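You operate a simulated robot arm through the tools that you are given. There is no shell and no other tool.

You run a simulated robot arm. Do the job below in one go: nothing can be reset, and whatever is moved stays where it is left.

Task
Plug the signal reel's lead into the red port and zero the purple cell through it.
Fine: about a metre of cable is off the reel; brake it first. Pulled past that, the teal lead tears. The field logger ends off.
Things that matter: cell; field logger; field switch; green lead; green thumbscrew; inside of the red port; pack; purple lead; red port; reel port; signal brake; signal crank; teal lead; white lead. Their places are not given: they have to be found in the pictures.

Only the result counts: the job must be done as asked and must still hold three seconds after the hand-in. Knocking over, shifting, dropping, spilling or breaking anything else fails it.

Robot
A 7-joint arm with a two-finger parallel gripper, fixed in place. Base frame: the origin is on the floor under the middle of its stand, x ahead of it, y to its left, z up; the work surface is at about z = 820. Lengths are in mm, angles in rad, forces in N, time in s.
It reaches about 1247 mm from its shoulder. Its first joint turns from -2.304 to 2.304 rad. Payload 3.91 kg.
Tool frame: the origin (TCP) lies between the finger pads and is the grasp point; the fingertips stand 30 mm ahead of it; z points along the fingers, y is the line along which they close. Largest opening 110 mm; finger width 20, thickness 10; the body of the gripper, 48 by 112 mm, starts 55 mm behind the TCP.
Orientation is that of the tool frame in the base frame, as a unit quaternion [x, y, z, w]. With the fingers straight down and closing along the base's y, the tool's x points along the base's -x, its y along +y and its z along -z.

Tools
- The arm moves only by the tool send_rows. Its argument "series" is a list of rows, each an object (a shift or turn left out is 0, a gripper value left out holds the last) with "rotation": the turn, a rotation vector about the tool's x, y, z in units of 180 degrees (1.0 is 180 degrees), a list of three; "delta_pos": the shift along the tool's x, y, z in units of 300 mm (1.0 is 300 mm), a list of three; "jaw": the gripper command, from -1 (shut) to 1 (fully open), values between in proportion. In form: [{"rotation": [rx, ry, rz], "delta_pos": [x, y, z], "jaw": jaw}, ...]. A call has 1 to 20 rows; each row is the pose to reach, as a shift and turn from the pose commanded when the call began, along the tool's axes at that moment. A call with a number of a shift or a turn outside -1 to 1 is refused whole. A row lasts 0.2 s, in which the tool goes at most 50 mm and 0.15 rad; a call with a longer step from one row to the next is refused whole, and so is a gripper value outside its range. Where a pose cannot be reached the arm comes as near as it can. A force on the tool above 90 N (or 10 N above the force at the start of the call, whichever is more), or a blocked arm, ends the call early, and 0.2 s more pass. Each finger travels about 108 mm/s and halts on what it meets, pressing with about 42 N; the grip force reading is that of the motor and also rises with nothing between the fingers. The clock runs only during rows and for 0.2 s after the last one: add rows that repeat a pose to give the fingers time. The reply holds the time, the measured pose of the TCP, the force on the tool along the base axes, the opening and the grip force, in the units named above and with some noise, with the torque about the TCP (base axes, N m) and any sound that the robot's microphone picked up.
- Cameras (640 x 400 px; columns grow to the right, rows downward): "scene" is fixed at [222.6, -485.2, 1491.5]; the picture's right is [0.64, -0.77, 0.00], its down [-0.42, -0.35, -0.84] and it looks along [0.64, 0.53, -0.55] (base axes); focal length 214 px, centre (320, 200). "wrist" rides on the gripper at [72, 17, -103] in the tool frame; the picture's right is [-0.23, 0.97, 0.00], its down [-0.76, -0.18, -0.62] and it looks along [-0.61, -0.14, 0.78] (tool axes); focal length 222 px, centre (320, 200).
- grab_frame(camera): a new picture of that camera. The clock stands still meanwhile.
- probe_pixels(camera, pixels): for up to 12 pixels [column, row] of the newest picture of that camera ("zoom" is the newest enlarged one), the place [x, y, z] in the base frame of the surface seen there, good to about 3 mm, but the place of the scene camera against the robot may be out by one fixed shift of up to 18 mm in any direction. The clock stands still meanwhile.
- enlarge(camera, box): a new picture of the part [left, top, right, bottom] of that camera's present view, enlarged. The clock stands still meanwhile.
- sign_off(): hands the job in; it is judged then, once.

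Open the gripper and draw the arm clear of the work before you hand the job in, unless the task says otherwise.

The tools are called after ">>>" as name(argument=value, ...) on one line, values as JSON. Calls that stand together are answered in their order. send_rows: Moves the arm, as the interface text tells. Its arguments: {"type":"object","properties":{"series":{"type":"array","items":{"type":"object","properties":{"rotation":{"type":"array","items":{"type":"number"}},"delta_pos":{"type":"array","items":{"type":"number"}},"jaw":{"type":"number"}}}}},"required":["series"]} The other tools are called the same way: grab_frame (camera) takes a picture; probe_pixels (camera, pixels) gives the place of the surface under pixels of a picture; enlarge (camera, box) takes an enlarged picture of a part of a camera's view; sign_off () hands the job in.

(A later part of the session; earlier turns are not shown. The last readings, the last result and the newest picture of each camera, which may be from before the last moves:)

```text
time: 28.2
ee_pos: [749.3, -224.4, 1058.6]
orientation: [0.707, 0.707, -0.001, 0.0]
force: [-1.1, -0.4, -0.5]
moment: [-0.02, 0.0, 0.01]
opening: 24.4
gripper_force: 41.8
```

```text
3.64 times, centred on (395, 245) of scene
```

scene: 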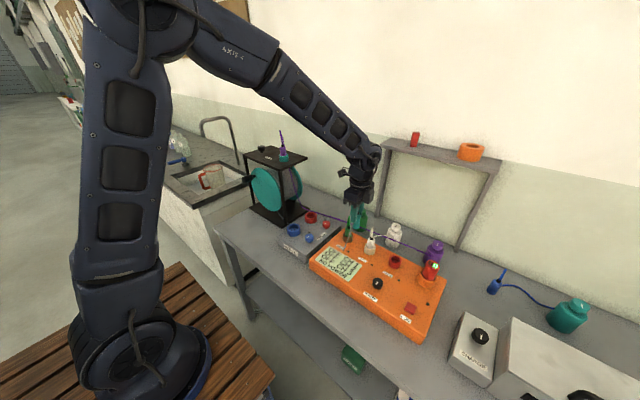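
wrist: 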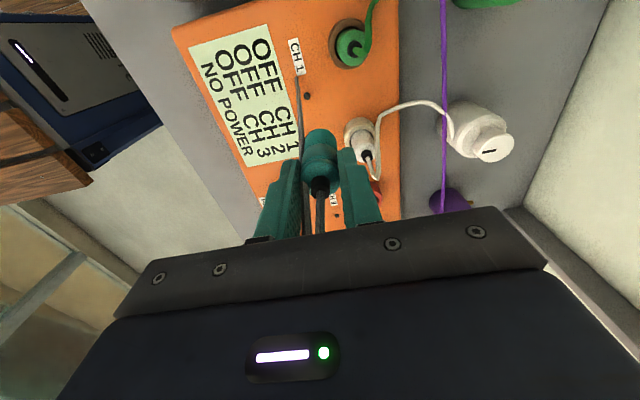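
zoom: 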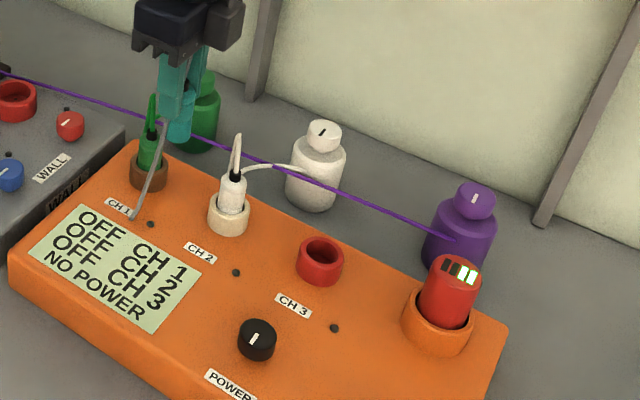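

The white lead's top is near z 985, so I rise to about 1095 and then go over to above the red port near (783,-372).

>>> send_rows(series=[{"delta_pos": [0, 0, -0.12]}, {"delta_pos": [-0.08, 0.02, -0.125]}, {"delta_pos": [-0.2, 0.04, -0.125]}, {"delta_pos": [-0.32, 0.07, -0.125]}, {"delta_pos": [-0.42, 0.1, -0.125]}, {"delta_pos": [-0.493, 0.11, -0.125]}, {"delta_pos": [-0.493, 0.11, -0.125]}])

>>> grab_frame(camera="wrist")

>>> enlarge(camera="wrist", box=[260, 60, 400, 170])

```text
time: 29.8
ee_pos: [781.1, -371.0, 1098.0]
orientation: [0.707, 0.708, -0.001, -0.001]
force: [-0.2, -0.2, 0.0]
moment: [0.01, -0.01, 0.01]
opening: 23.8
gripper_force: 42.3
```

```text
taken
```

wrist: 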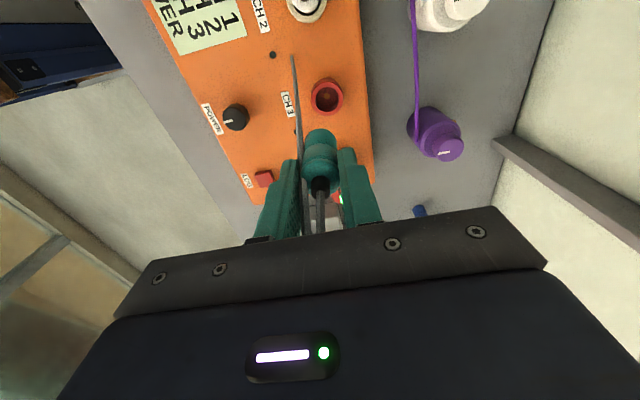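

```text
3.64 times, centred on (330, 115) of wrist
```

zoom: 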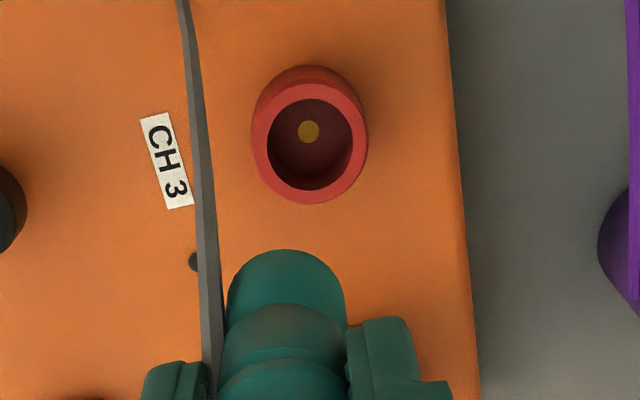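

The red port is empty with a gold contact inside at zoom (308,132). I probe its rim to get the centre and height.

>>> probe_pixels(camera="zoom", pixels=[[259, 142], [361, 142], [310, 92], [310, 196], [308, 132], [310, 170], [275, 100], [345, 100], [270, 175], [350, 178], [400, 140], [300, 230]])

```text
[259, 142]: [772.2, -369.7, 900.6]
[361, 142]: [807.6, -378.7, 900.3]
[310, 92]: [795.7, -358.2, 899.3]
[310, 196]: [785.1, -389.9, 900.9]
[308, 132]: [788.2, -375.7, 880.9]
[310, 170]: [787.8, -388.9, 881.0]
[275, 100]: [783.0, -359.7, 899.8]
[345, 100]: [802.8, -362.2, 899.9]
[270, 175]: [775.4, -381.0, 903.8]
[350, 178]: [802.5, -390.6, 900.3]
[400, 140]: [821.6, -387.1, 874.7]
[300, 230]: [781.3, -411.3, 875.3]
```

Port centre is about (790,-374), rim at z 900 and floor at z 881. I align over it and lower until the plug's bottom (63 mm under the TCP) is just above the rim.

>>> send_rows(series=[{"delta_pos": [-0.005, 0.015, 0.05]}, {"delta_pos": [-0.009, 0.03, 0.15]}, {"delta_pos": [-0.009, 0.03, 0.25]}, {"delta_pos": [-0.009, 0.03, 0.35]}, {"delta_pos": [-0.009, 0.03, 0.387]}, {"delta_pos": [-0.009, 0.03, 0.387]}])

>>> grab_frame(camera="wrist")

>>> enlarge(camera="wrist", box=[270, 90, 370, 190])

>>> enlarge(camera="scene", box=[350, 210, 450, 290])

```text
time: 31.2
ee_pos: [788.8, -374.2, 980.7]
orientation: [0.707, 0.707, 0.0, 0.0]
force: [-0.5, -0.1, -0.5]
moment: [-0.01, 0.01, 0.0]
opening: 24.2
gripper_force: 42.1
```

```text
taken
```

wrist: 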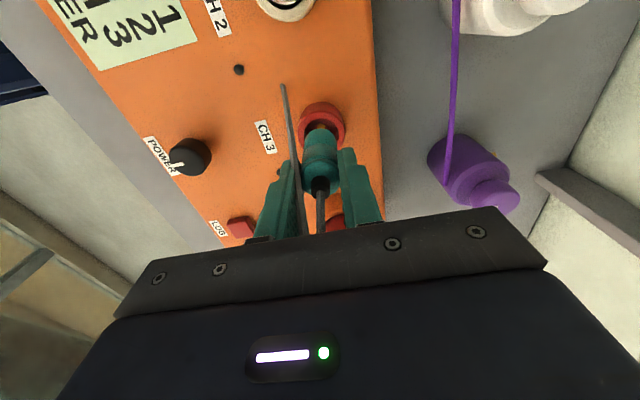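

```text
4.00 times, centred on (320, 140) of wrist
```

zoom: 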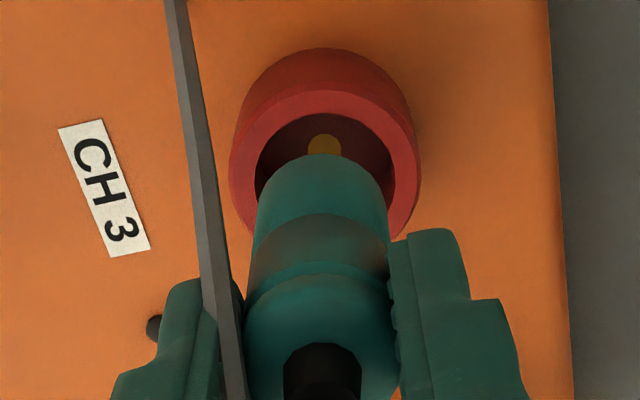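

```text
5.00 times, centred on (400, 250) of scene
```

zoom: 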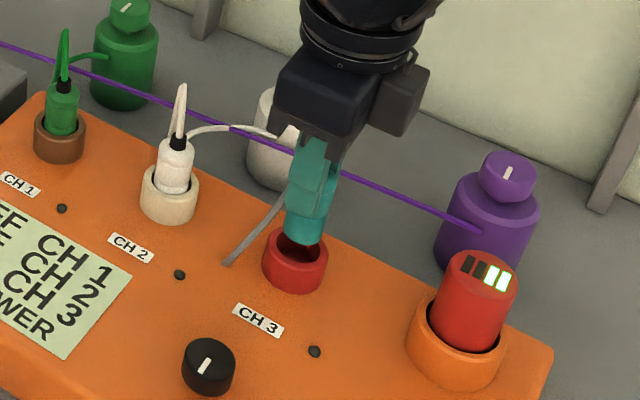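

The plug is lined up over the port within about 1 mm. I nudge +1 mm in x and lower it slowly into the port, watching the force.

>>> send_rows(series=[{"delta_pos": [0.001, 0.003, 0.02]}, {"delta_pos": [0.001, 0.004, 0.045]}, {"delta_pos": [0.001, 0.004, 0.07]}, {"delta_pos": [0.001, 0.004, 0.09]}, {"delta_pos": [0.001, 0.004, 0.105]}, {"delta_pos": [0.001, 0.004, 0.105]}])

>>> grab_frame(camera="wrist")

>>> enlarge(camera="scene", box=[350, 210, 450, 290])

```text
time: 32.6
ee_pos: [791.4, -373.7, 950.1]
orientation: [0.707, 0.707, -0.001, 0.001]
force: [-0.6, -0.5, -1.2]
moment: [-0.04, 0.02, 0.04]
opening: 24.6
gripper_force: 41.5
```

```text
taken
```

wrist: 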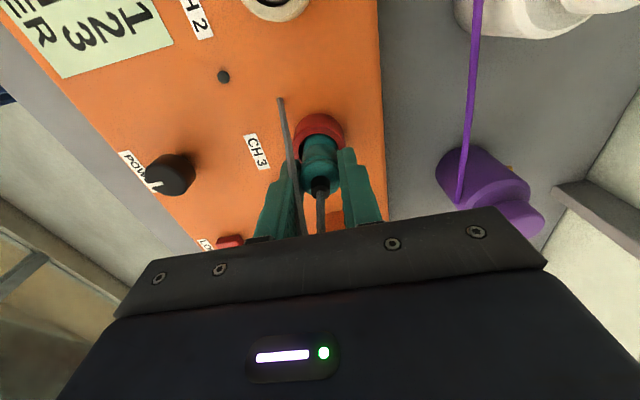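

```text
5.00 times, centred on (400, 250) of scene
```

zoom: 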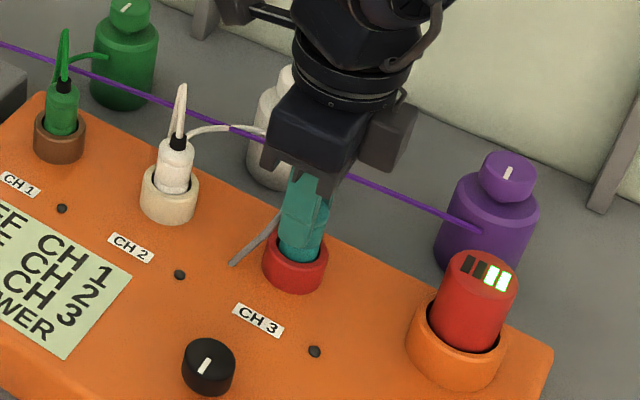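

The plug has entered the ring with no side force. I push down in small steps until it seats.

>>> send_rows(series=[{"delta_pos": [0, 0, 0.01]}, {"delta_pos": [0, 0, 0.02]}, {"delta_pos": [0, 0, 0.027]}, {"delta_pos": [0, 0, 0.027]}])

>>> enlarge(camera="wrist", box=[270, 90, 370, 190])

>>> enlarge(camera="scene", box=[350, 210, 450, 290])

```text
time: 33.6
ee_pos: [792.0, -373.0, 943.5]
orientation: [0.707, 0.707, 0.0, 0.002]
force: [-4.9, 5.2, 36.0]
moment: [0.22, 0.25, -0.04]
opening: 24.1
gripper_force: 42.0
```

```text
4.00 times, centred on (320, 140) of wrist
```

zoom: 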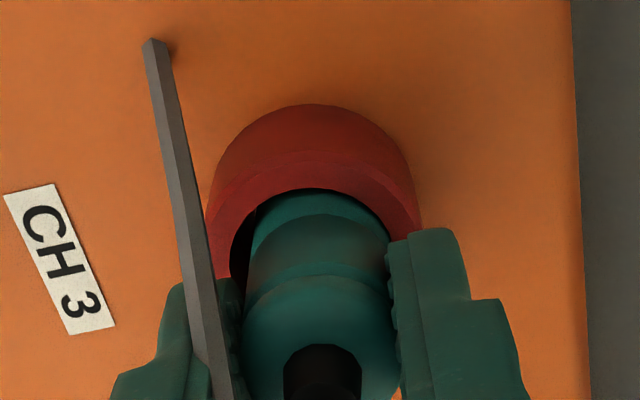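

```text
5.00 times, centred on (400, 250) of scene
```

zoom: 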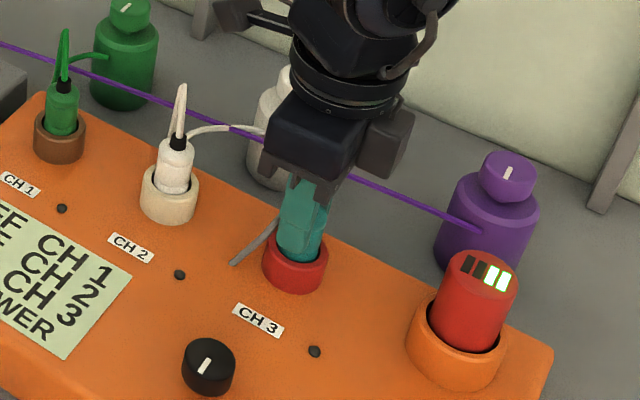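

The force rose to 36 N at z 943.5, where the plug's bottom meets the port floor. The plug is about 2 mm off to +x in the ring, so I ease it -1.5 mm and push slightly more to be sure it seats.

>>> send_rows(series=[{"delta_pos": [0, -0.003, -0.003]}, {"delta_pos": [0, -0.006, -0.003]}, {"delta_pos": [0, -0.006, 0.003]}, {"delta_pos": [0, -0.006, 0.006]}, {"delta_pos": [0, -0.006, 0.006]}])

>>> enlarge(camera="wrist", box=[270, 90, 370, 190])

```text
time: 34.8
ee_pos: [789.2, -373.4, 941.7]
orientation: [0.707, 0.707, 0.0, 0.002]
force: [12.8, -3.2, 48.8]
moment: [-0.31, -0.62, 0.05]
opening: 24.1
gripper_force: 41.8
```

```text
4.00 times, centred on (320, 140) of wrist
```

zoom: 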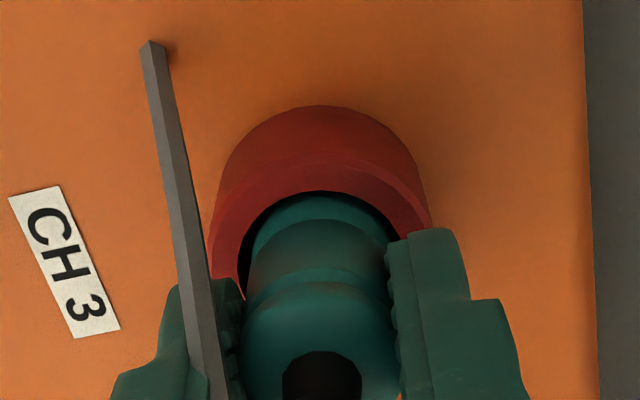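

The plug is now centred and bottomed at 49 N. I ease the load slightly, open the fingers to about 50 mm and rise clear.

>>> send_rows(series=[{"delta_pos": [0, 0.003, -0.008]}, {"delta_pos": [0, 0.003, -0.008], "jaw": -0.1}, {"delta_pos": [0, 0.003, -0.008], "jaw": -0.1}, {"delta_pos": [0, 0.003, -0.008], "jaw": -0.1}, {"delta_pos": [0, 0.003, -0.1], "jaw": -0.1}, {"delta_pos": [0, 0.003, -0.25], "jaw": -0.1}, {"delta_pos": [0, 0.003, -0.4], "jaw": -0.1}, {"delta_pos": [0, 0.003, -0.5], "jaw": -0.1}, {"delta_pos": [0, 0.003, -0.5], "jaw": -0.1}])

>>> grab_frame(camera="wrist")

>>> enlarge(camera="scene", box=[350, 210, 450, 290])

>>> grab_frame(camera="scene")

```text
time: 36.8
ee_pos: [790.0, -373.9, 1090.9]
orientation: [0.707, 0.708, 0.0, 0.0]
force: [0.4, 0.0, -0.3]
moment: [-0.02, 0.0, 0.02]
opening: 49.2
gripper_force: 0.1
```

```text
taken
```

wrist: 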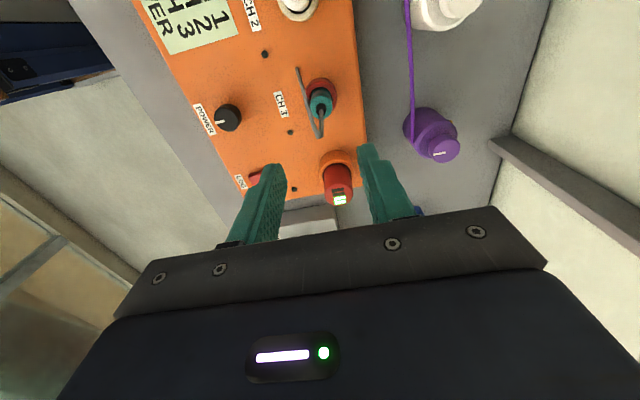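

```text
5.00 times, centred on (400, 250) of scene
```

zoom: 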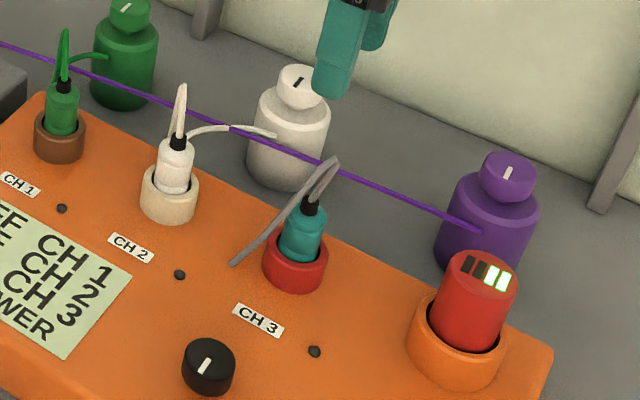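

```text
taken
```

scene: 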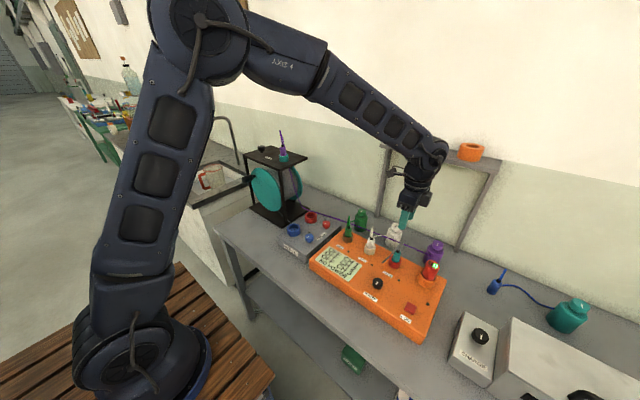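

The teal plug stands in the red port at about the same height as the white one. I check the cable's run back to the reel and the purple lead's connection.

>>> enlarge(camera="scene", box=[230, 170, 430, 310])

>>> enlarge(camera="wrist", box=[190, 60, 370, 210])

```text
2.86 times, centred on (330, 240) of scene
```

zoom: 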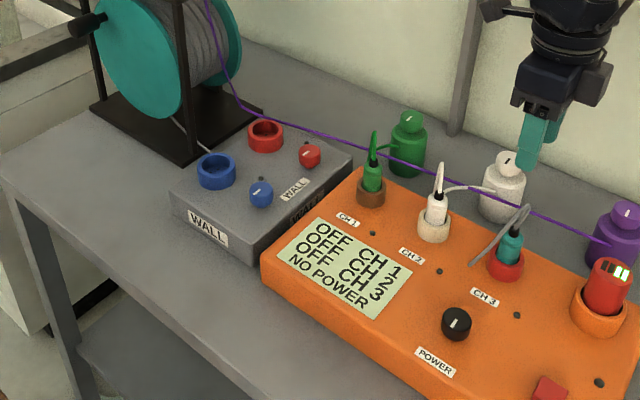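

```text
2.67 times, centred on (280, 135) of wrist
```

zoom: 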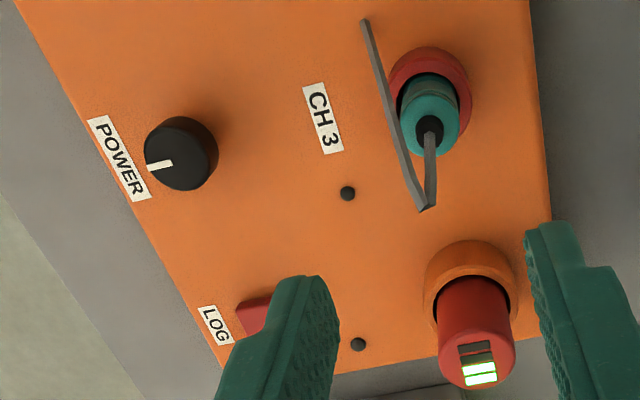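

The power knob is at zoom (180,155), with its mark toward the robot. I probe it, and the purple cell in the wrist view at (435,135), for their positions.

>>> probe_pixels(camera="zoom", pixels=[[165, 150], [200, 160], [172, 185], [180, 125], [160, 165], [175, 160], [215, 150], [250, 220]])

>>> probe_pixels(camera="wrist", pixels=[[437, 150], [455, 147], [446, 138], [446, 158], [430, 120], [408, 125], [410, 60], [337, 198], [320, 98]])

>>> enlarge(camera="wrist", box=[390, 90, 480, 180])

```text
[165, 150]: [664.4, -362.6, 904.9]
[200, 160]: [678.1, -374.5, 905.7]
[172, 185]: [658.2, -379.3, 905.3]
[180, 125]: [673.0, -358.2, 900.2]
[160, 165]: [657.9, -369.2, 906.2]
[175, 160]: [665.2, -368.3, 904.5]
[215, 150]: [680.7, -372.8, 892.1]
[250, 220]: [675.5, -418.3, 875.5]
```

```text
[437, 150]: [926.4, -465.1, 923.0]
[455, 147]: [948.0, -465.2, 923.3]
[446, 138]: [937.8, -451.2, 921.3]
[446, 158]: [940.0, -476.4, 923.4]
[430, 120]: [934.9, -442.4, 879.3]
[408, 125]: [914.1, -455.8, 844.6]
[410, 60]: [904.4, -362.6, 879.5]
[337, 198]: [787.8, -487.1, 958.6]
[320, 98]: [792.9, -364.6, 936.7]
```

```text
4.44 times, centred on (435, 135) of wrist
```

zoom: 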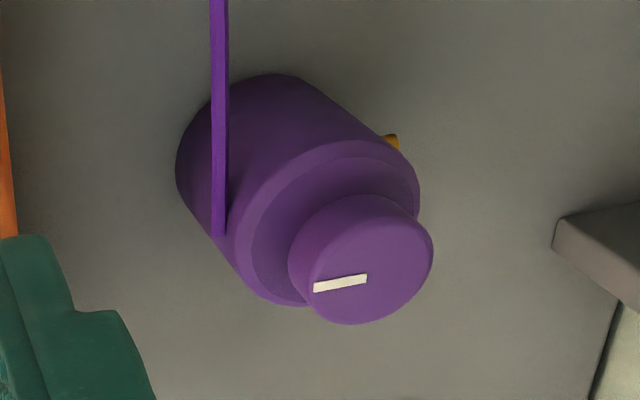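

The purple cell's thumbscrew is at about (937,-463), top z 923, and the power knob near (667,-370), top z 905. I turn back to the neutral orientation and move above the power knob.

>>> send_rows(series=[{"delta_pos": [0, -0.04, 0], "rotation": [0, 0, -0.046]}, {"delta_pos": [0, -0.08, 0], "rotation": [0, 0, -0.092]}, {"delta_pos": [0.002, -0.12, 0], "rotation": [0, 0, -0.138]}, {"delta_pos": [0.004, -0.16, 0], "rotation": [0, 0, -0.184]}, {"delta_pos": [0.006, -0.2, 0], "rotation": [0, 0, -0.23]}, {"delta_pos": [0.008, -0.24, 0], "rotation": [0, 0, -0.276]}, {"delta_pos": [0.01, -0.28, 0.05], "rotation": [0, 0, -0.322]}, {"delta_pos": [0.012, -0.32, 0.1], "rotation": [0, 0, -0.368]}, {"delta_pos": [0.013, -0.36, 0.15], "rotation": [0, 0, -0.414]}, {"delta_pos": [0.013, -0.4, 0.2], "rotation": [0, 0, -0.46]}, {"delta_pos": [0.013, -0.41, 0.3], "rotation": [0, 0, -0.5]}, {"delta_pos": [0.013, -0.41, 0.3], "rotation": [0, 0, -0.5]}])

>>> grab_frame(camera="wrist")

>>> enlarge(camera="wrist", box=[260, 80, 380, 180])

```text
time: 39.4
ee_pos: [669.2, -367.6, 998.8]
orientation: [0.0, 1.0, 0.0, 0.0]
force: [0.6, 1.2, 0.1]
moment: [0.0, -0.04, 0.02]
opening: 49.6
gripper_force: 0.0
```

```text
taken
```

wrist: 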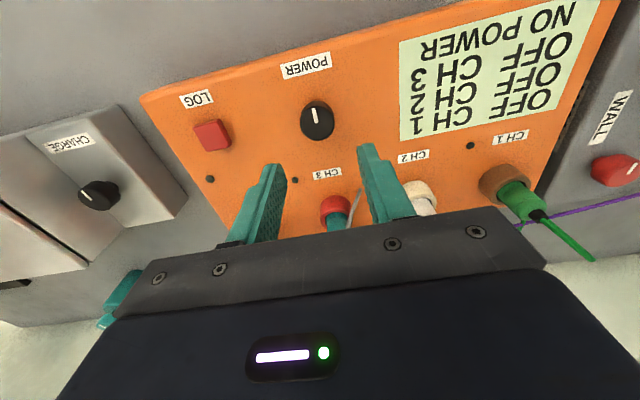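

```text
4.00 times, centred on (320, 130) of wrist
```

zoom: 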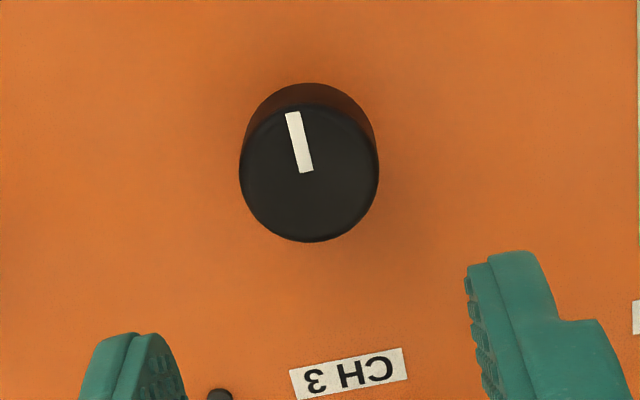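

I probe the power knob's top rim in the zoom view.

>>> probe_pixels(camera="zoom", pixels=[[244, 175], [373, 172], [310, 236], [300, 112], [309, 174], [305, 168]])

```text
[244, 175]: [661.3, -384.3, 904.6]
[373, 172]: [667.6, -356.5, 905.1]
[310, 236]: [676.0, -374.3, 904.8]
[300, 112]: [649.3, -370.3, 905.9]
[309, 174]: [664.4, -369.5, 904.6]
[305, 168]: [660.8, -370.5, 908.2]
```

Knob centre is (663.5,-370.4), radius 14. I descend to z 913 around it and close.

>>> send_rows(series=[{"delta_pos": [0.019, -0.009, 0.08]}, {"delta_pos": [0.019, -0.009, 0.18]}, {"delta_pos": [0.019, -0.009, 0.25]}, {"delta_pos": [0.019, -0.009, 0.285]}, {"delta_pos": [0.019, -0.009, 0.285]}, {"delta_pos": [0.019, -0.009, 0.285], "jaw": -0.6}, {"delta_pos": [0.019, -0.009, 0.285], "jaw": -0.6}, {"delta_pos": [0.019, -0.009, 0.285], "jaw": -0.6}])

>>> grab_frame(camera="wrist")

```text
time: 41.2
ee_pos: [661.4, -368.8, 914.2]
orientation: [-0.001, 1.0, 0.0, -0.001]
force: [-1.4, 19.1, -5.3]
moment: [-0.01, -0.46, 0.09]
opening: 31.7
gripper_force: 45.5
```

```text
taken
```

wrist: 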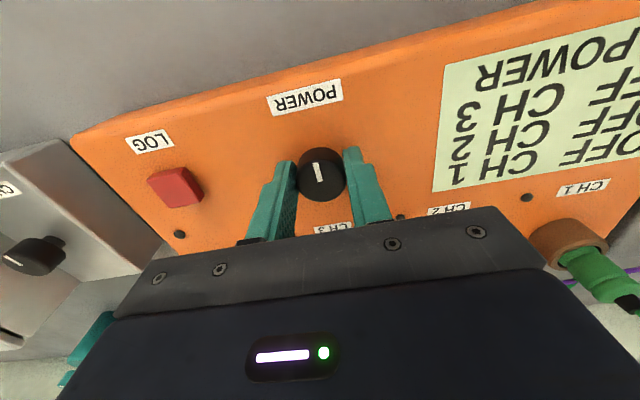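

The knob is gripped with a 19 N sideways load, so I shift +1.5 mm in y to relieve it and turn clockwise a quarter turn.

>>> send_rows(series=[{"delta_pos": [0, 0.005, 0], "rotation": [0, 0, 0.0]}, {"delta_pos": [0, 0.005, 0], "rotation": [0, 0, 0.045]}, {"delta_pos": [0, 0.005, 0], "rotation": [0, 0, 0.09]}, {"delta_pos": [0, 0.005, 0], "rotation": [0, 0, 0.135]}, {"delta_pos": [0, 0.005, 0], "rotation": [0, 0, 0.18]}, {"delta_pos": [0, 0.005, 0], "rotation": [0, 0, 0.225]}, {"delta_pos": [0, 0.005, 0], "rotation": [0, 0, 0.27]}, {"delta_pos": [0, 0.005, 0], "rotation": [0, 0, 0.27]}])

>>> grab_frame(camera="wrist")

```text
time: 43.0
ee_pos: [663.6, -369.1, 914.6]
orientation: [0.412, 0.911, 0.0, 0.0]
force: [20.7, 41.5, -9.0]
moment: [1.34, 0.57, 0.08]
opening: 31.5
gripper_force: 44.9
```

```text
taken
```

wrist: 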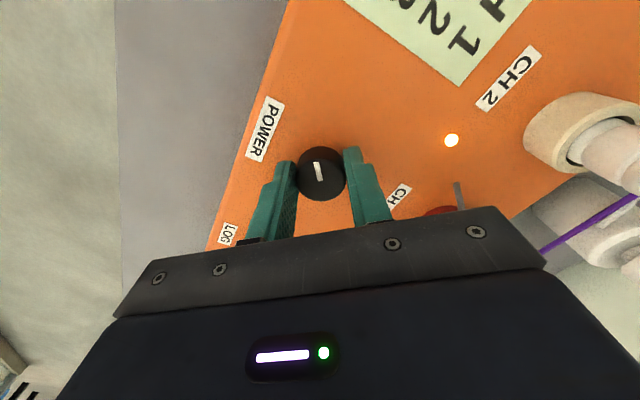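

A channel lamp is lit at (452,140), so this direction switches the logger on; the side load grew with my shift, so I move back the other way while finishing the quarter turn.

>>> send_rows(series=[{"delta_pos": [-0.004, -0.0097, 0], "rotation": [0, 0, 0.0]}, {"delta_pos": [-0.004, -0.0097, 0], "rotation": [0, 0, 0.045]}, {"delta_pos": [-0.004, -0.0097, 0], "rotation": [0, 0, 0.09]}, {"delta_pos": [-0.004, -0.0097, 0], "rotation": [0, 0, 0.135]}, {"delta_pos": [-0.004, -0.0097, 0], "rotation": [0, 0, 0.18]}, {"delta_pos": [-0.004, -0.0097, 0], "rotation": [0, 0, 0.225]}, {"delta_pos": [-0.004, -0.0097, 0], "rotation": [0, 0, 0.235]}, {"delta_pos": [-0.004, -0.0097, 0], "rotation": [0, 0, 0.235]}])

>>> grab_frame(camera="wrist")

>>> enlarge(camera="scene", box=[290, 190, 470, 345])

```text
time: 44.8
ee_pos: [660.0, -373.7, 914.2]
orientation: [0.713, 0.701, -0.001, -0.001]
force: [34.3, 9.6, -6.8]
moment: [0.32, -0.91, 0.06]
opening: 39.0
gripper_force: 17.3
```

```text
taken
```

wrist: 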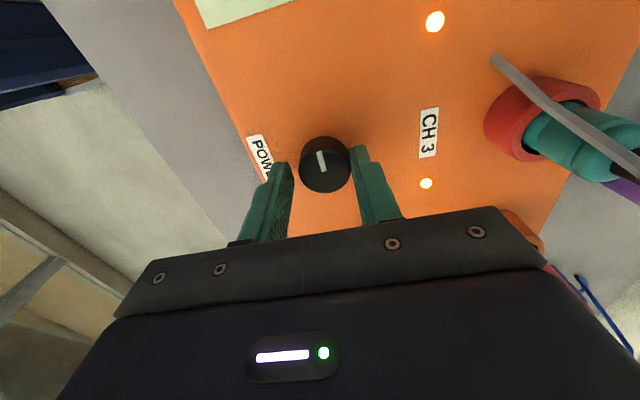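

```text
2.58 times, centred on (380, 268) of scene
```

zoom: 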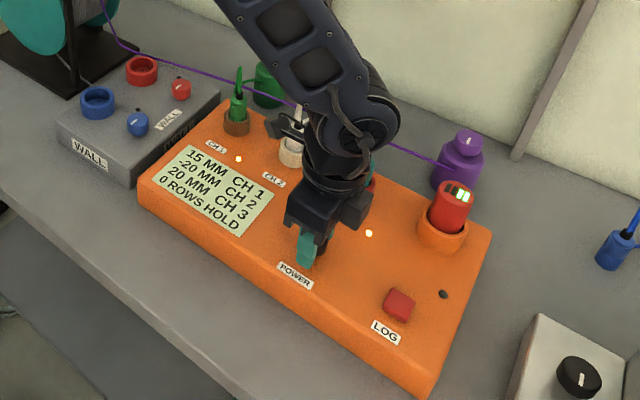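

The display now reads about 15 MM CH 1, -20 MM CH 2, 20 MM CH 3, so the chain through the reel is live. I open the fingers, rise off the knob and read the display closely.

>>> send_rows(series=[{"delta_pos": [0, 0, 0], "jaw": 0.2}, {"delta_pos": [0, 0, 0], "jaw": 0.2}, {"delta_pos": [0, 0, 0], "jaw": 0.2}, {"delta_pos": [0, 0, -0.1], "jaw": 0.2}, {"delta_pos": [0, 0, -0.25], "jaw": 0.2}, {"delta_pos": [0, 0, -0.4], "jaw": 0.2}, {"delta_pos": [0, 0, -0.5], "jaw": 0.2}])

>>> grab_frame(camera="wrist")

>>> enlarge(camera="scene", box=[310, 230, 410, 310])

>>> enlarge(camera="scene", box=[360, 210, 460, 290])

```text
time: 46.4
ee_pos: [659.3, -374.1, 1066.3]
orientation: [0.713, 0.701, 0.0, 0.0]
force: [-0.6, -0.4, -0.2]
moment: [0.04, 0.02, -0.03]
opening: 66.3
gripper_force: 0.1
```

```text
taken
```

wrist: 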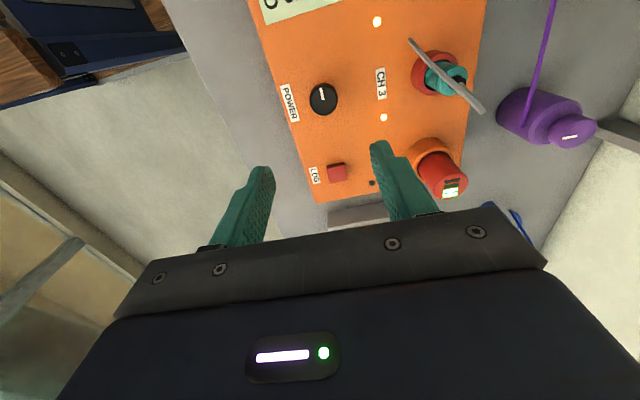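

```text
5.00 times, centred on (360, 270) of scene
```

zoom: 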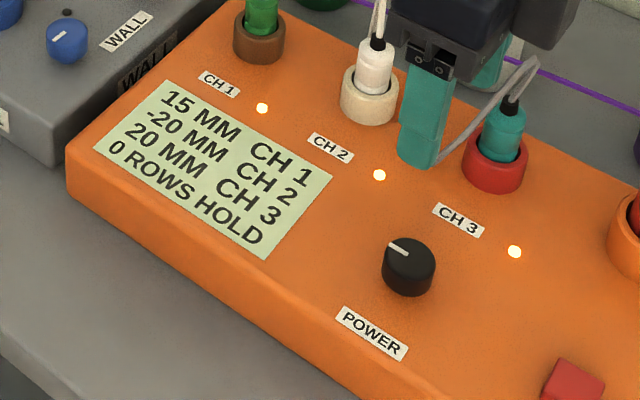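

```text
5.00 times, centred on (410, 250) of scene
```

zoom: 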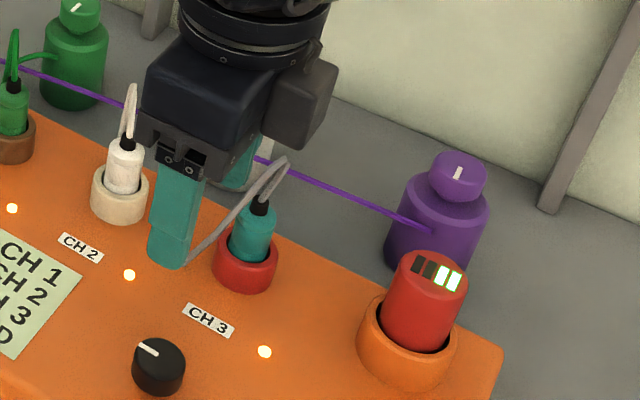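

CH 3 reads 20 MM. Before going to the purple cell I locate the shelf above the bench, its legs and the wall, so the arm doesn't touch them.

>>> grab_frame(camera="scene")

>>> probe_pixels(camera="scene", pixels=[[440, 150], [388, 148], [492, 172], [440, 160], [380, 200], [462, 238], [490, 190], [420, 190], [500, 230], [415, 138], [470, 150], [435, 245]])

>>> probe_pixels(camera="wrist", pixels=[[605, 130], [600, 180], [567, 132], [572, 138], [540, 115], [580, 130], [560, 145], [575, 122]])

```text
taken
```

scene: 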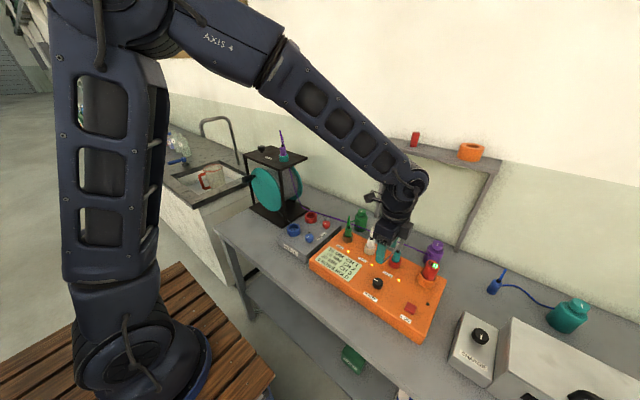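

```text
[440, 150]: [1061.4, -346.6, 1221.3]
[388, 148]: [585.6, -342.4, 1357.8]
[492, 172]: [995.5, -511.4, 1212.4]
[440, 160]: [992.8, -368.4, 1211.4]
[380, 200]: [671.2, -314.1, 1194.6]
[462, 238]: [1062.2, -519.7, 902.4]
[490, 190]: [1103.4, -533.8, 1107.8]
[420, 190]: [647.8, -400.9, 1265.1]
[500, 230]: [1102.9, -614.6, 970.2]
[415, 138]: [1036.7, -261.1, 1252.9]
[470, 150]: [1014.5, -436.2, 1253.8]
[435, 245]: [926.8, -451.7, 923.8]
```

```text
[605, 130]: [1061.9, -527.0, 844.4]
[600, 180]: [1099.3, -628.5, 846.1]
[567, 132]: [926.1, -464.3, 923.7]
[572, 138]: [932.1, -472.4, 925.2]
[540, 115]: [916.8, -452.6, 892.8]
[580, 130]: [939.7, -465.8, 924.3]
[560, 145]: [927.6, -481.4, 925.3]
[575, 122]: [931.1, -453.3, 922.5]
```

The shelf's front edge is at x≈993, z≈1211–1221, quite near the cell at x 937. I probe the wrist of the arm to learn how far it bulges at that height above the TCP.

>>> enlarge(camera="scene", box=[340, 120, 460, 260])

>>> probe_pixels(camera="scene", pixels=[[426, 182], [422, 190], [415, 200], [408, 206], [412, 215], [408, 228], [372, 197], [378, 215], [400, 165], [415, 170], [395, 190], [385, 235]])

```text
2.86 times, centred on (400, 190) of scene
```

zoom: 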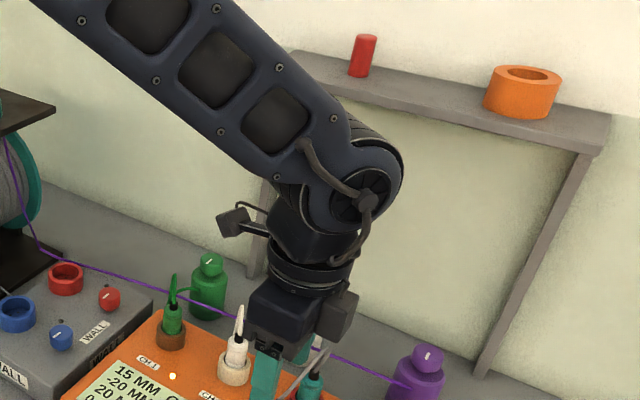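

```text
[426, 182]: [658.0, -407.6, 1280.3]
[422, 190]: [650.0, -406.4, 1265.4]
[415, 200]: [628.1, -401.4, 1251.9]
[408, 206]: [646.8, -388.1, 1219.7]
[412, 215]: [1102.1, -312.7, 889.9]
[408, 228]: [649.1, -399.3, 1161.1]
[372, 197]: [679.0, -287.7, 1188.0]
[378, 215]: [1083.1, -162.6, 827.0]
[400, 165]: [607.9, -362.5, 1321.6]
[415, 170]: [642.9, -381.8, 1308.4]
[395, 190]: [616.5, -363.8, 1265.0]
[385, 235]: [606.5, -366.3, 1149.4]
```

The wrist joint bulges only about 15 mm ahead of the TCP, so the shelf is clear as long as I keep the hand in the neutral orientation when lowering. I turn back to neutral and move to just short of the purple cell.

>>> send_rows(series=[{"delta_pos": [-0.02, 0.06, 0], "rotation": [0, 0, -0.046], "jaw": 0.2}, {"delta_pos": [-0.05, 0.12, 0], "rotation": [0, 0, -0.092]}, {"delta_pos": [-0.08, 0.18, 0], "rotation": [0, 0, -0.138]}, {"delta_pos": [-0.11, 0.25, 0], "rotation": [0, 0, -0.184]}, {"delta_pos": [-0.14, 0.32, 0], "rotation": [0, 0, -0.23]}, {"delta_pos": [-0.17, 0.39, 0], "rotation": [0, 0, -0.276]}, {"delta_pos": [-0.2, 0.46, 0], "rotation": [0, 0, -0.322]}, {"delta_pos": [-0.23, 0.54, 0], "rotation": [0, 0, -0.368]}, {"delta_pos": [-0.26, 0.61, 0], "rotation": [0, 0, -0.414]}, {"delta_pos": [-0.29, 0.68, 0.0], "rotation": [0, 0, -0.46]}, {"delta_pos": [-0.297, 0.737, 0.08], "rotation": [0, 0, -0.506]}, {"delta_pos": [-0.297, 0.737, 0.08], "rotation": [0, 0, -0.506]}])

>>> grab_frame(camera="wrist")

>>> grab_frame(camera="scene")

```text
time: 49.0
ee_pos: [881.9, -465.7, 1040.4]
orientation: [-0.003, 1.0, 0.0, 0.0]
force: [0.2, 0.4, 0.2]
moment: [0.02, -0.02, -0.01]
opening: 66.0
gripper_force: 0.0
```

```text
taken
```

wrist: 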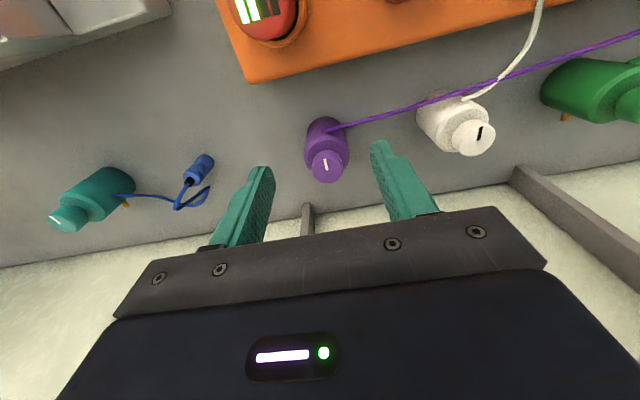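

```text
taken
```

scene: 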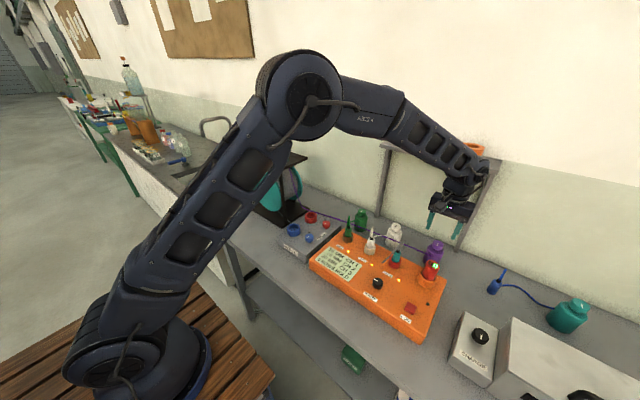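

The display stays visible in the scene view, and the purple thumbscrew is at (327,165) in the wrist view. I enlarge it and probe its rim.

>>> enlarge(camera="wrist", box=[280, 105, 380, 195])

>>> enlarge(camera="scene", box=[310, 230, 410, 310])

```text
4.44 times, centred on (330, 150) of wrist
```

zoom: 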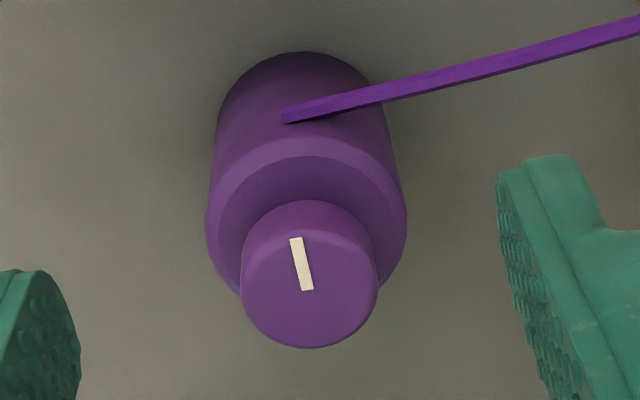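

```text
5.00 times, centred on (360, 270) of scene
```

zoom: 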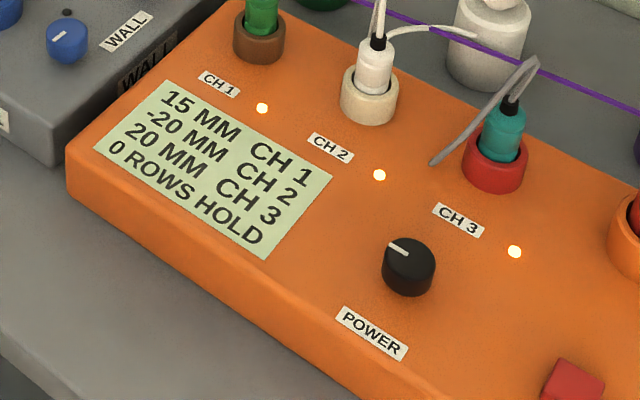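

I enlarge the thumbscrew again so that its rim can be probed.

>>> enlarge(camera="wrist", box=[295, 130, 360, 195])

```text
6.15 times, centred on (328, 162) of wrist
```

zoom: 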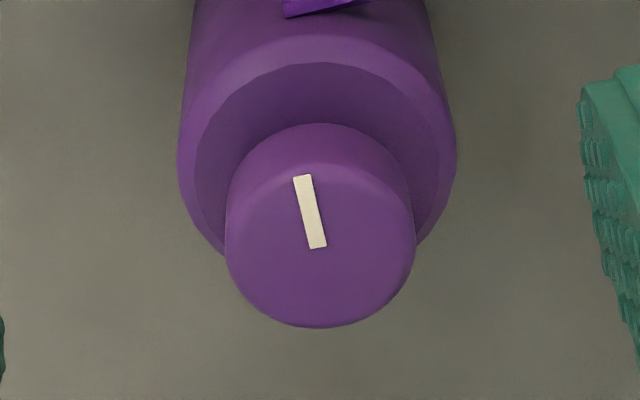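

The thumbscrew's top face spans roughly x 228–412 and y 170–325 in this zoom. I probe its edges, the neck and the shoulder.

>>> probe_pixels(camera="zoom", pixels=[[232, 250], [409, 245], [322, 322], [318, 175], [320, 250], [300, 140], [320, 100], [320, 55], [185, 165], [452, 150], [250, 300], [395, 292]])

```text
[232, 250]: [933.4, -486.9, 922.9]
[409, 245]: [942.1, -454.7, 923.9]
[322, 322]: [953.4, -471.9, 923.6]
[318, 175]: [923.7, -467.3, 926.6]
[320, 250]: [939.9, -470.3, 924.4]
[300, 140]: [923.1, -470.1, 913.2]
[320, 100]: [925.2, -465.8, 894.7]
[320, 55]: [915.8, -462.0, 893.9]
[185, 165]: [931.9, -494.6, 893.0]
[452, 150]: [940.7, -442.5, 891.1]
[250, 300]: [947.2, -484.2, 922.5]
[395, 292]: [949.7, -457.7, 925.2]
```

The thumbscrew is centred at about (938,-470), radius 16, top z 924 over a shoulder at z 893. I move over it at z 965 and narrow the fingers to about 55 mm.

>>> send_rows(series=[{"delta_pos": [0.0, -0.005, 0.1], "jaw": 0.0}, {"delta_pos": [-0.05, -0.008, 0.18], "jaw": 0.0}, {"delta_pos": [-0.12, -0.012, 0.23], "jaw": 0.0}, {"delta_pos": [-0.187, -0.0135, 0.25], "jaw": 0.0}, {"delta_pos": [-0.187, -0.0135, 0.25], "jaw": 0.0}])

>>> grab_frame(camera="wrist")

>>> enlarge(camera="wrist", box=[270, 110, 370, 210])

```text
time: 50.2
ee_pos: [938.0, -469.6, 964.4]
orientation: [-0.002, 1.0, 0.0, 0.0]
force: [-0.2, -0.5, -0.3]
moment: [0.02, 0.02, 0.01]
opening: 54.9
gripper_force: 0.0
```

```text
taken
```

wrist: 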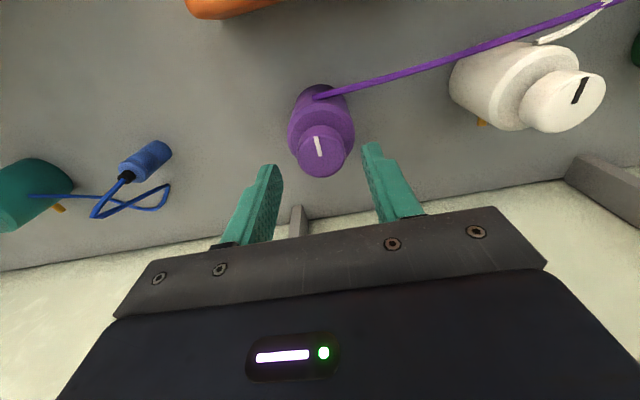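

```text
4.00 times, centred on (320, 160) of wrist
```

zoom: 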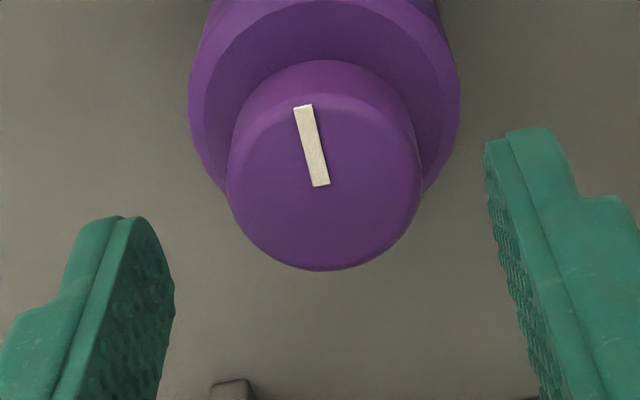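

The thumbscrew centre is within 1 mm of the hand's axis. I lower to z 931, then close gently in stages on it.

>>> send_rows(series=[{"delta_pos": [0.002, 0.002, 0.04], "jaw": 0.0}, {"delta_pos": [0.002, 0.002, 0.09], "jaw": 0.0}, {"delta_pos": [0.002, 0.002, 0.111], "jaw": 0.0}, {"delta_pos": [0.002, 0.002, 0.111], "jaw": -0.3}, {"delta_pos": [0.002, 0.002, 0.111], "jaw": -0.36}, {"delta_pos": [0.002, 0.002, 0.111], "jaw": -0.42}, {"delta_pos": [0.002, 0.002, 0.111], "jaw": -0.5}, {"delta_pos": [0.002, 0.002, 0.111], "jaw": -0.5}])

>>> grab_frame(camera="wrist")

>>> enlarge(camera="scene", box=[310, 230, 470, 310])

```text
time: 52.0
ee_pos: [937.1, -470.7, 932.3]
orientation: [-0.002, 1.0, -0.001, 0.0]
force: [0.2, -10.2, -1.2]
moment: [-0.29, -0.25, -0.07]
opening: 35.7
gripper_force: 45.0
```

```text
taken
```

wrist: 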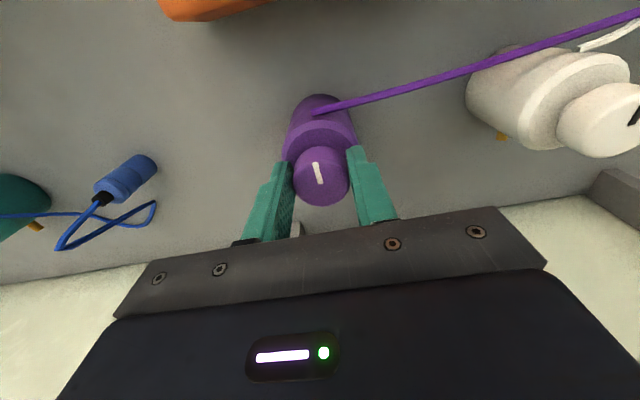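

```text
4.00 times, centred on (390, 270) of scene
```

zoom: 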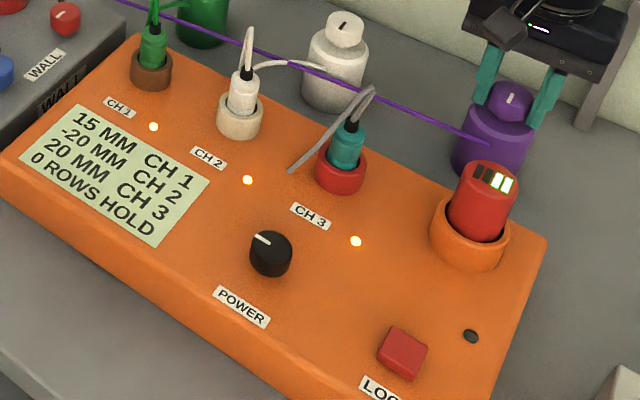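

The thumbscrew is held at 36 mm. I ease +0.6 mm in y and turn about 20 degrees clockwise (seen from above), then read CH 3.

>>> send_rows(series=[{"delta_pos": [0, 0.002, 0], "rotation": [0, 0, 0.0]}, {"delta_pos": [0, 0.002, 0], "rotation": [0, 0, 0.04]}, {"delta_pos": [0, 0.002, 0], "rotation": [0, 0, 0.08]}, {"delta_pos": [0, 0.002, 0], "rotation": [0, 0, 0.111]}, {"delta_pos": [0, 0.002, 0], "rotation": [0, 0, 0.111]}])

>>> grab_frame(camera="wrist")

>>> enlarge(camera="scene", box=[310, 230, 470, 310])

```text
time: 53.2
ee_pos: [936.3, -468.6, 931.7]
orientation: [0.173, 0.985, -0.001, 0.002]
force: [15.6, -17.8, 7.5]
moment: [-0.44, 0.07, -0.05]
opening: 35.4
gripper_force: 45.1
```

```text
taken
```

wrist: 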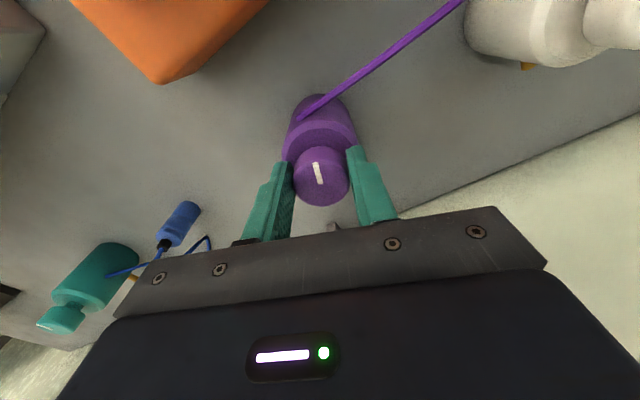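

```text
4.00 times, centred on (390, 270) of scene
```

zoom: 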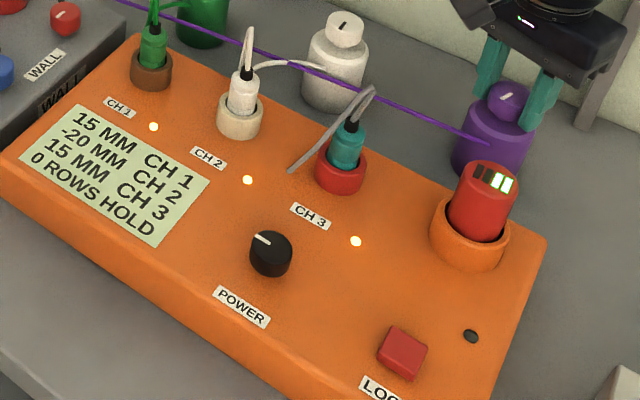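

CH 3 dropped from 20 to 15 MM after 20 degrees, so clockwise is the right way. I relieve the side load slightly and turn another 20 degrees.

>>> send_rows(series=[{"delta_pos": [0.002, 0.002, 0], "rotation": [0, 0, 0.0]}, {"delta_pos": [0.002, 0.002, 0], "rotation": [0, 0, 0.04]}, {"delta_pos": [0.002, 0.002, 0], "rotation": [0, 0, 0.08]}, {"delta_pos": [0.002, 0.002, 0], "rotation": [0, 0, 0.111]}, {"delta_pos": [0.002, 0.002, 0], "rotation": [0, 0, 0.111]}])

>>> enlarge(camera="scene", box=[310, 230, 470, 310])

>>> grab_frame(camera="wrist")

```text
time: 54.4
ee_pos: [936.9, -466.8, 931.9]
orientation: [0.34, 0.94, 0.0, -0.001]
force: [30.5, -10.8, 10.9]
moment: [-0.31, -0.62, 0.05]
opening: 35.7
gripper_force: 45.5
```

```text
4.00 times, centred on (390, 270) of scene
```

zoom: 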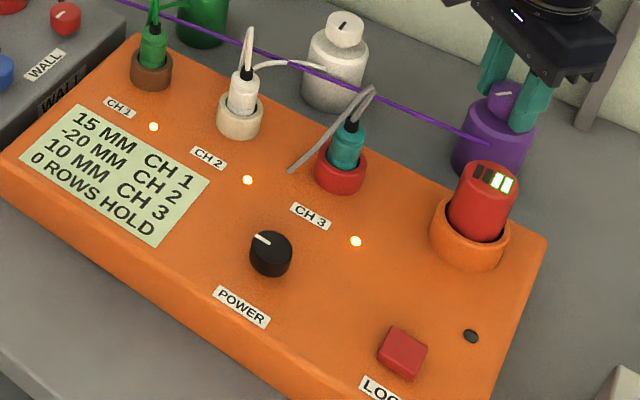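

```text
taken
```

wrist: 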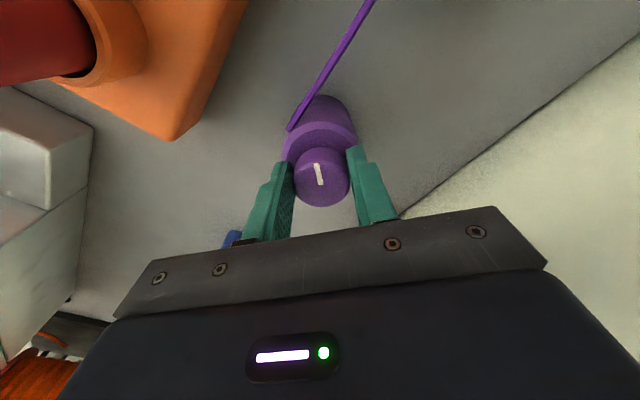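

CH 3 reads 10 MM at about 40 degrees of turn, i.e. 5 MM per 20 degrees. I relieve the side load (moving +2 mm x, -0.7 mm y) and turn another 20 degrees.

>>> send_rows(series=[{"delta_pos": [-0.0066, 0.0025, 0], "rotation": [0, 0, 0.0]}, {"delta_pos": [-0.0066, 0.0025, 0], "rotation": [0, 0, 0.04]}, {"delta_pos": [-0.0066, 0.0025, 0], "rotation": [0, 0, 0.08]}, {"delta_pos": [-0.0066, 0.0025, 0], "rotation": [0, 0, 0.111]}, {"delta_pos": [-0.0066, 0.0025, 0], "rotation": [0, 0, 0.111]}])

>>> enlarge(camera="scene", box=[310, 230, 470, 310])

>>> grab_frame(camera="wrist")

```text
time: 55.6
ee_pos: [938.5, -466.5, 932.9]
orientation: [0.498, 0.867, 0.001, -0.001]
force: [4.3, 19.9, 10.2]
moment: [0.89, 0.18, 0.04]
opening: 35.8
gripper_force: 45.0
```

```text
4.00 times, centred on (390, 270) of scene
```

zoom: 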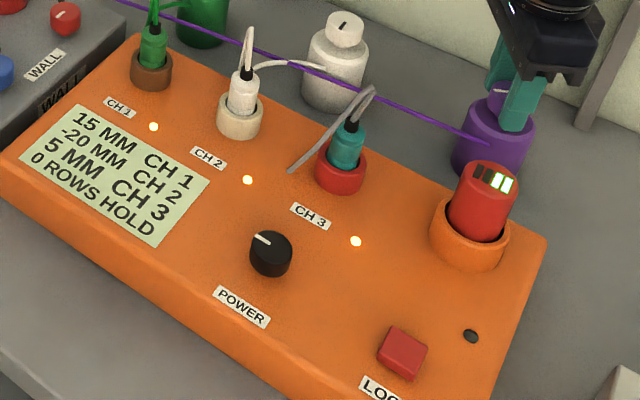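

```text
taken
```

wrist: 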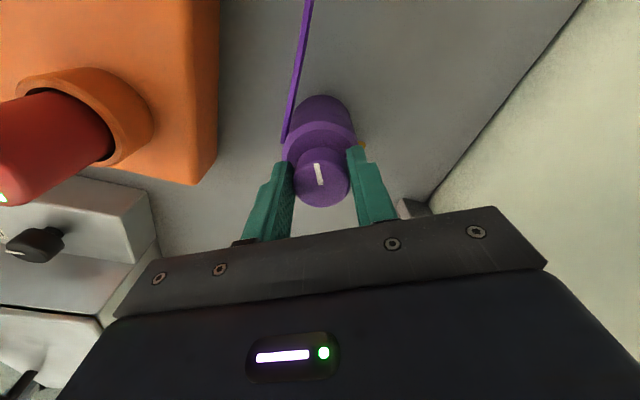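

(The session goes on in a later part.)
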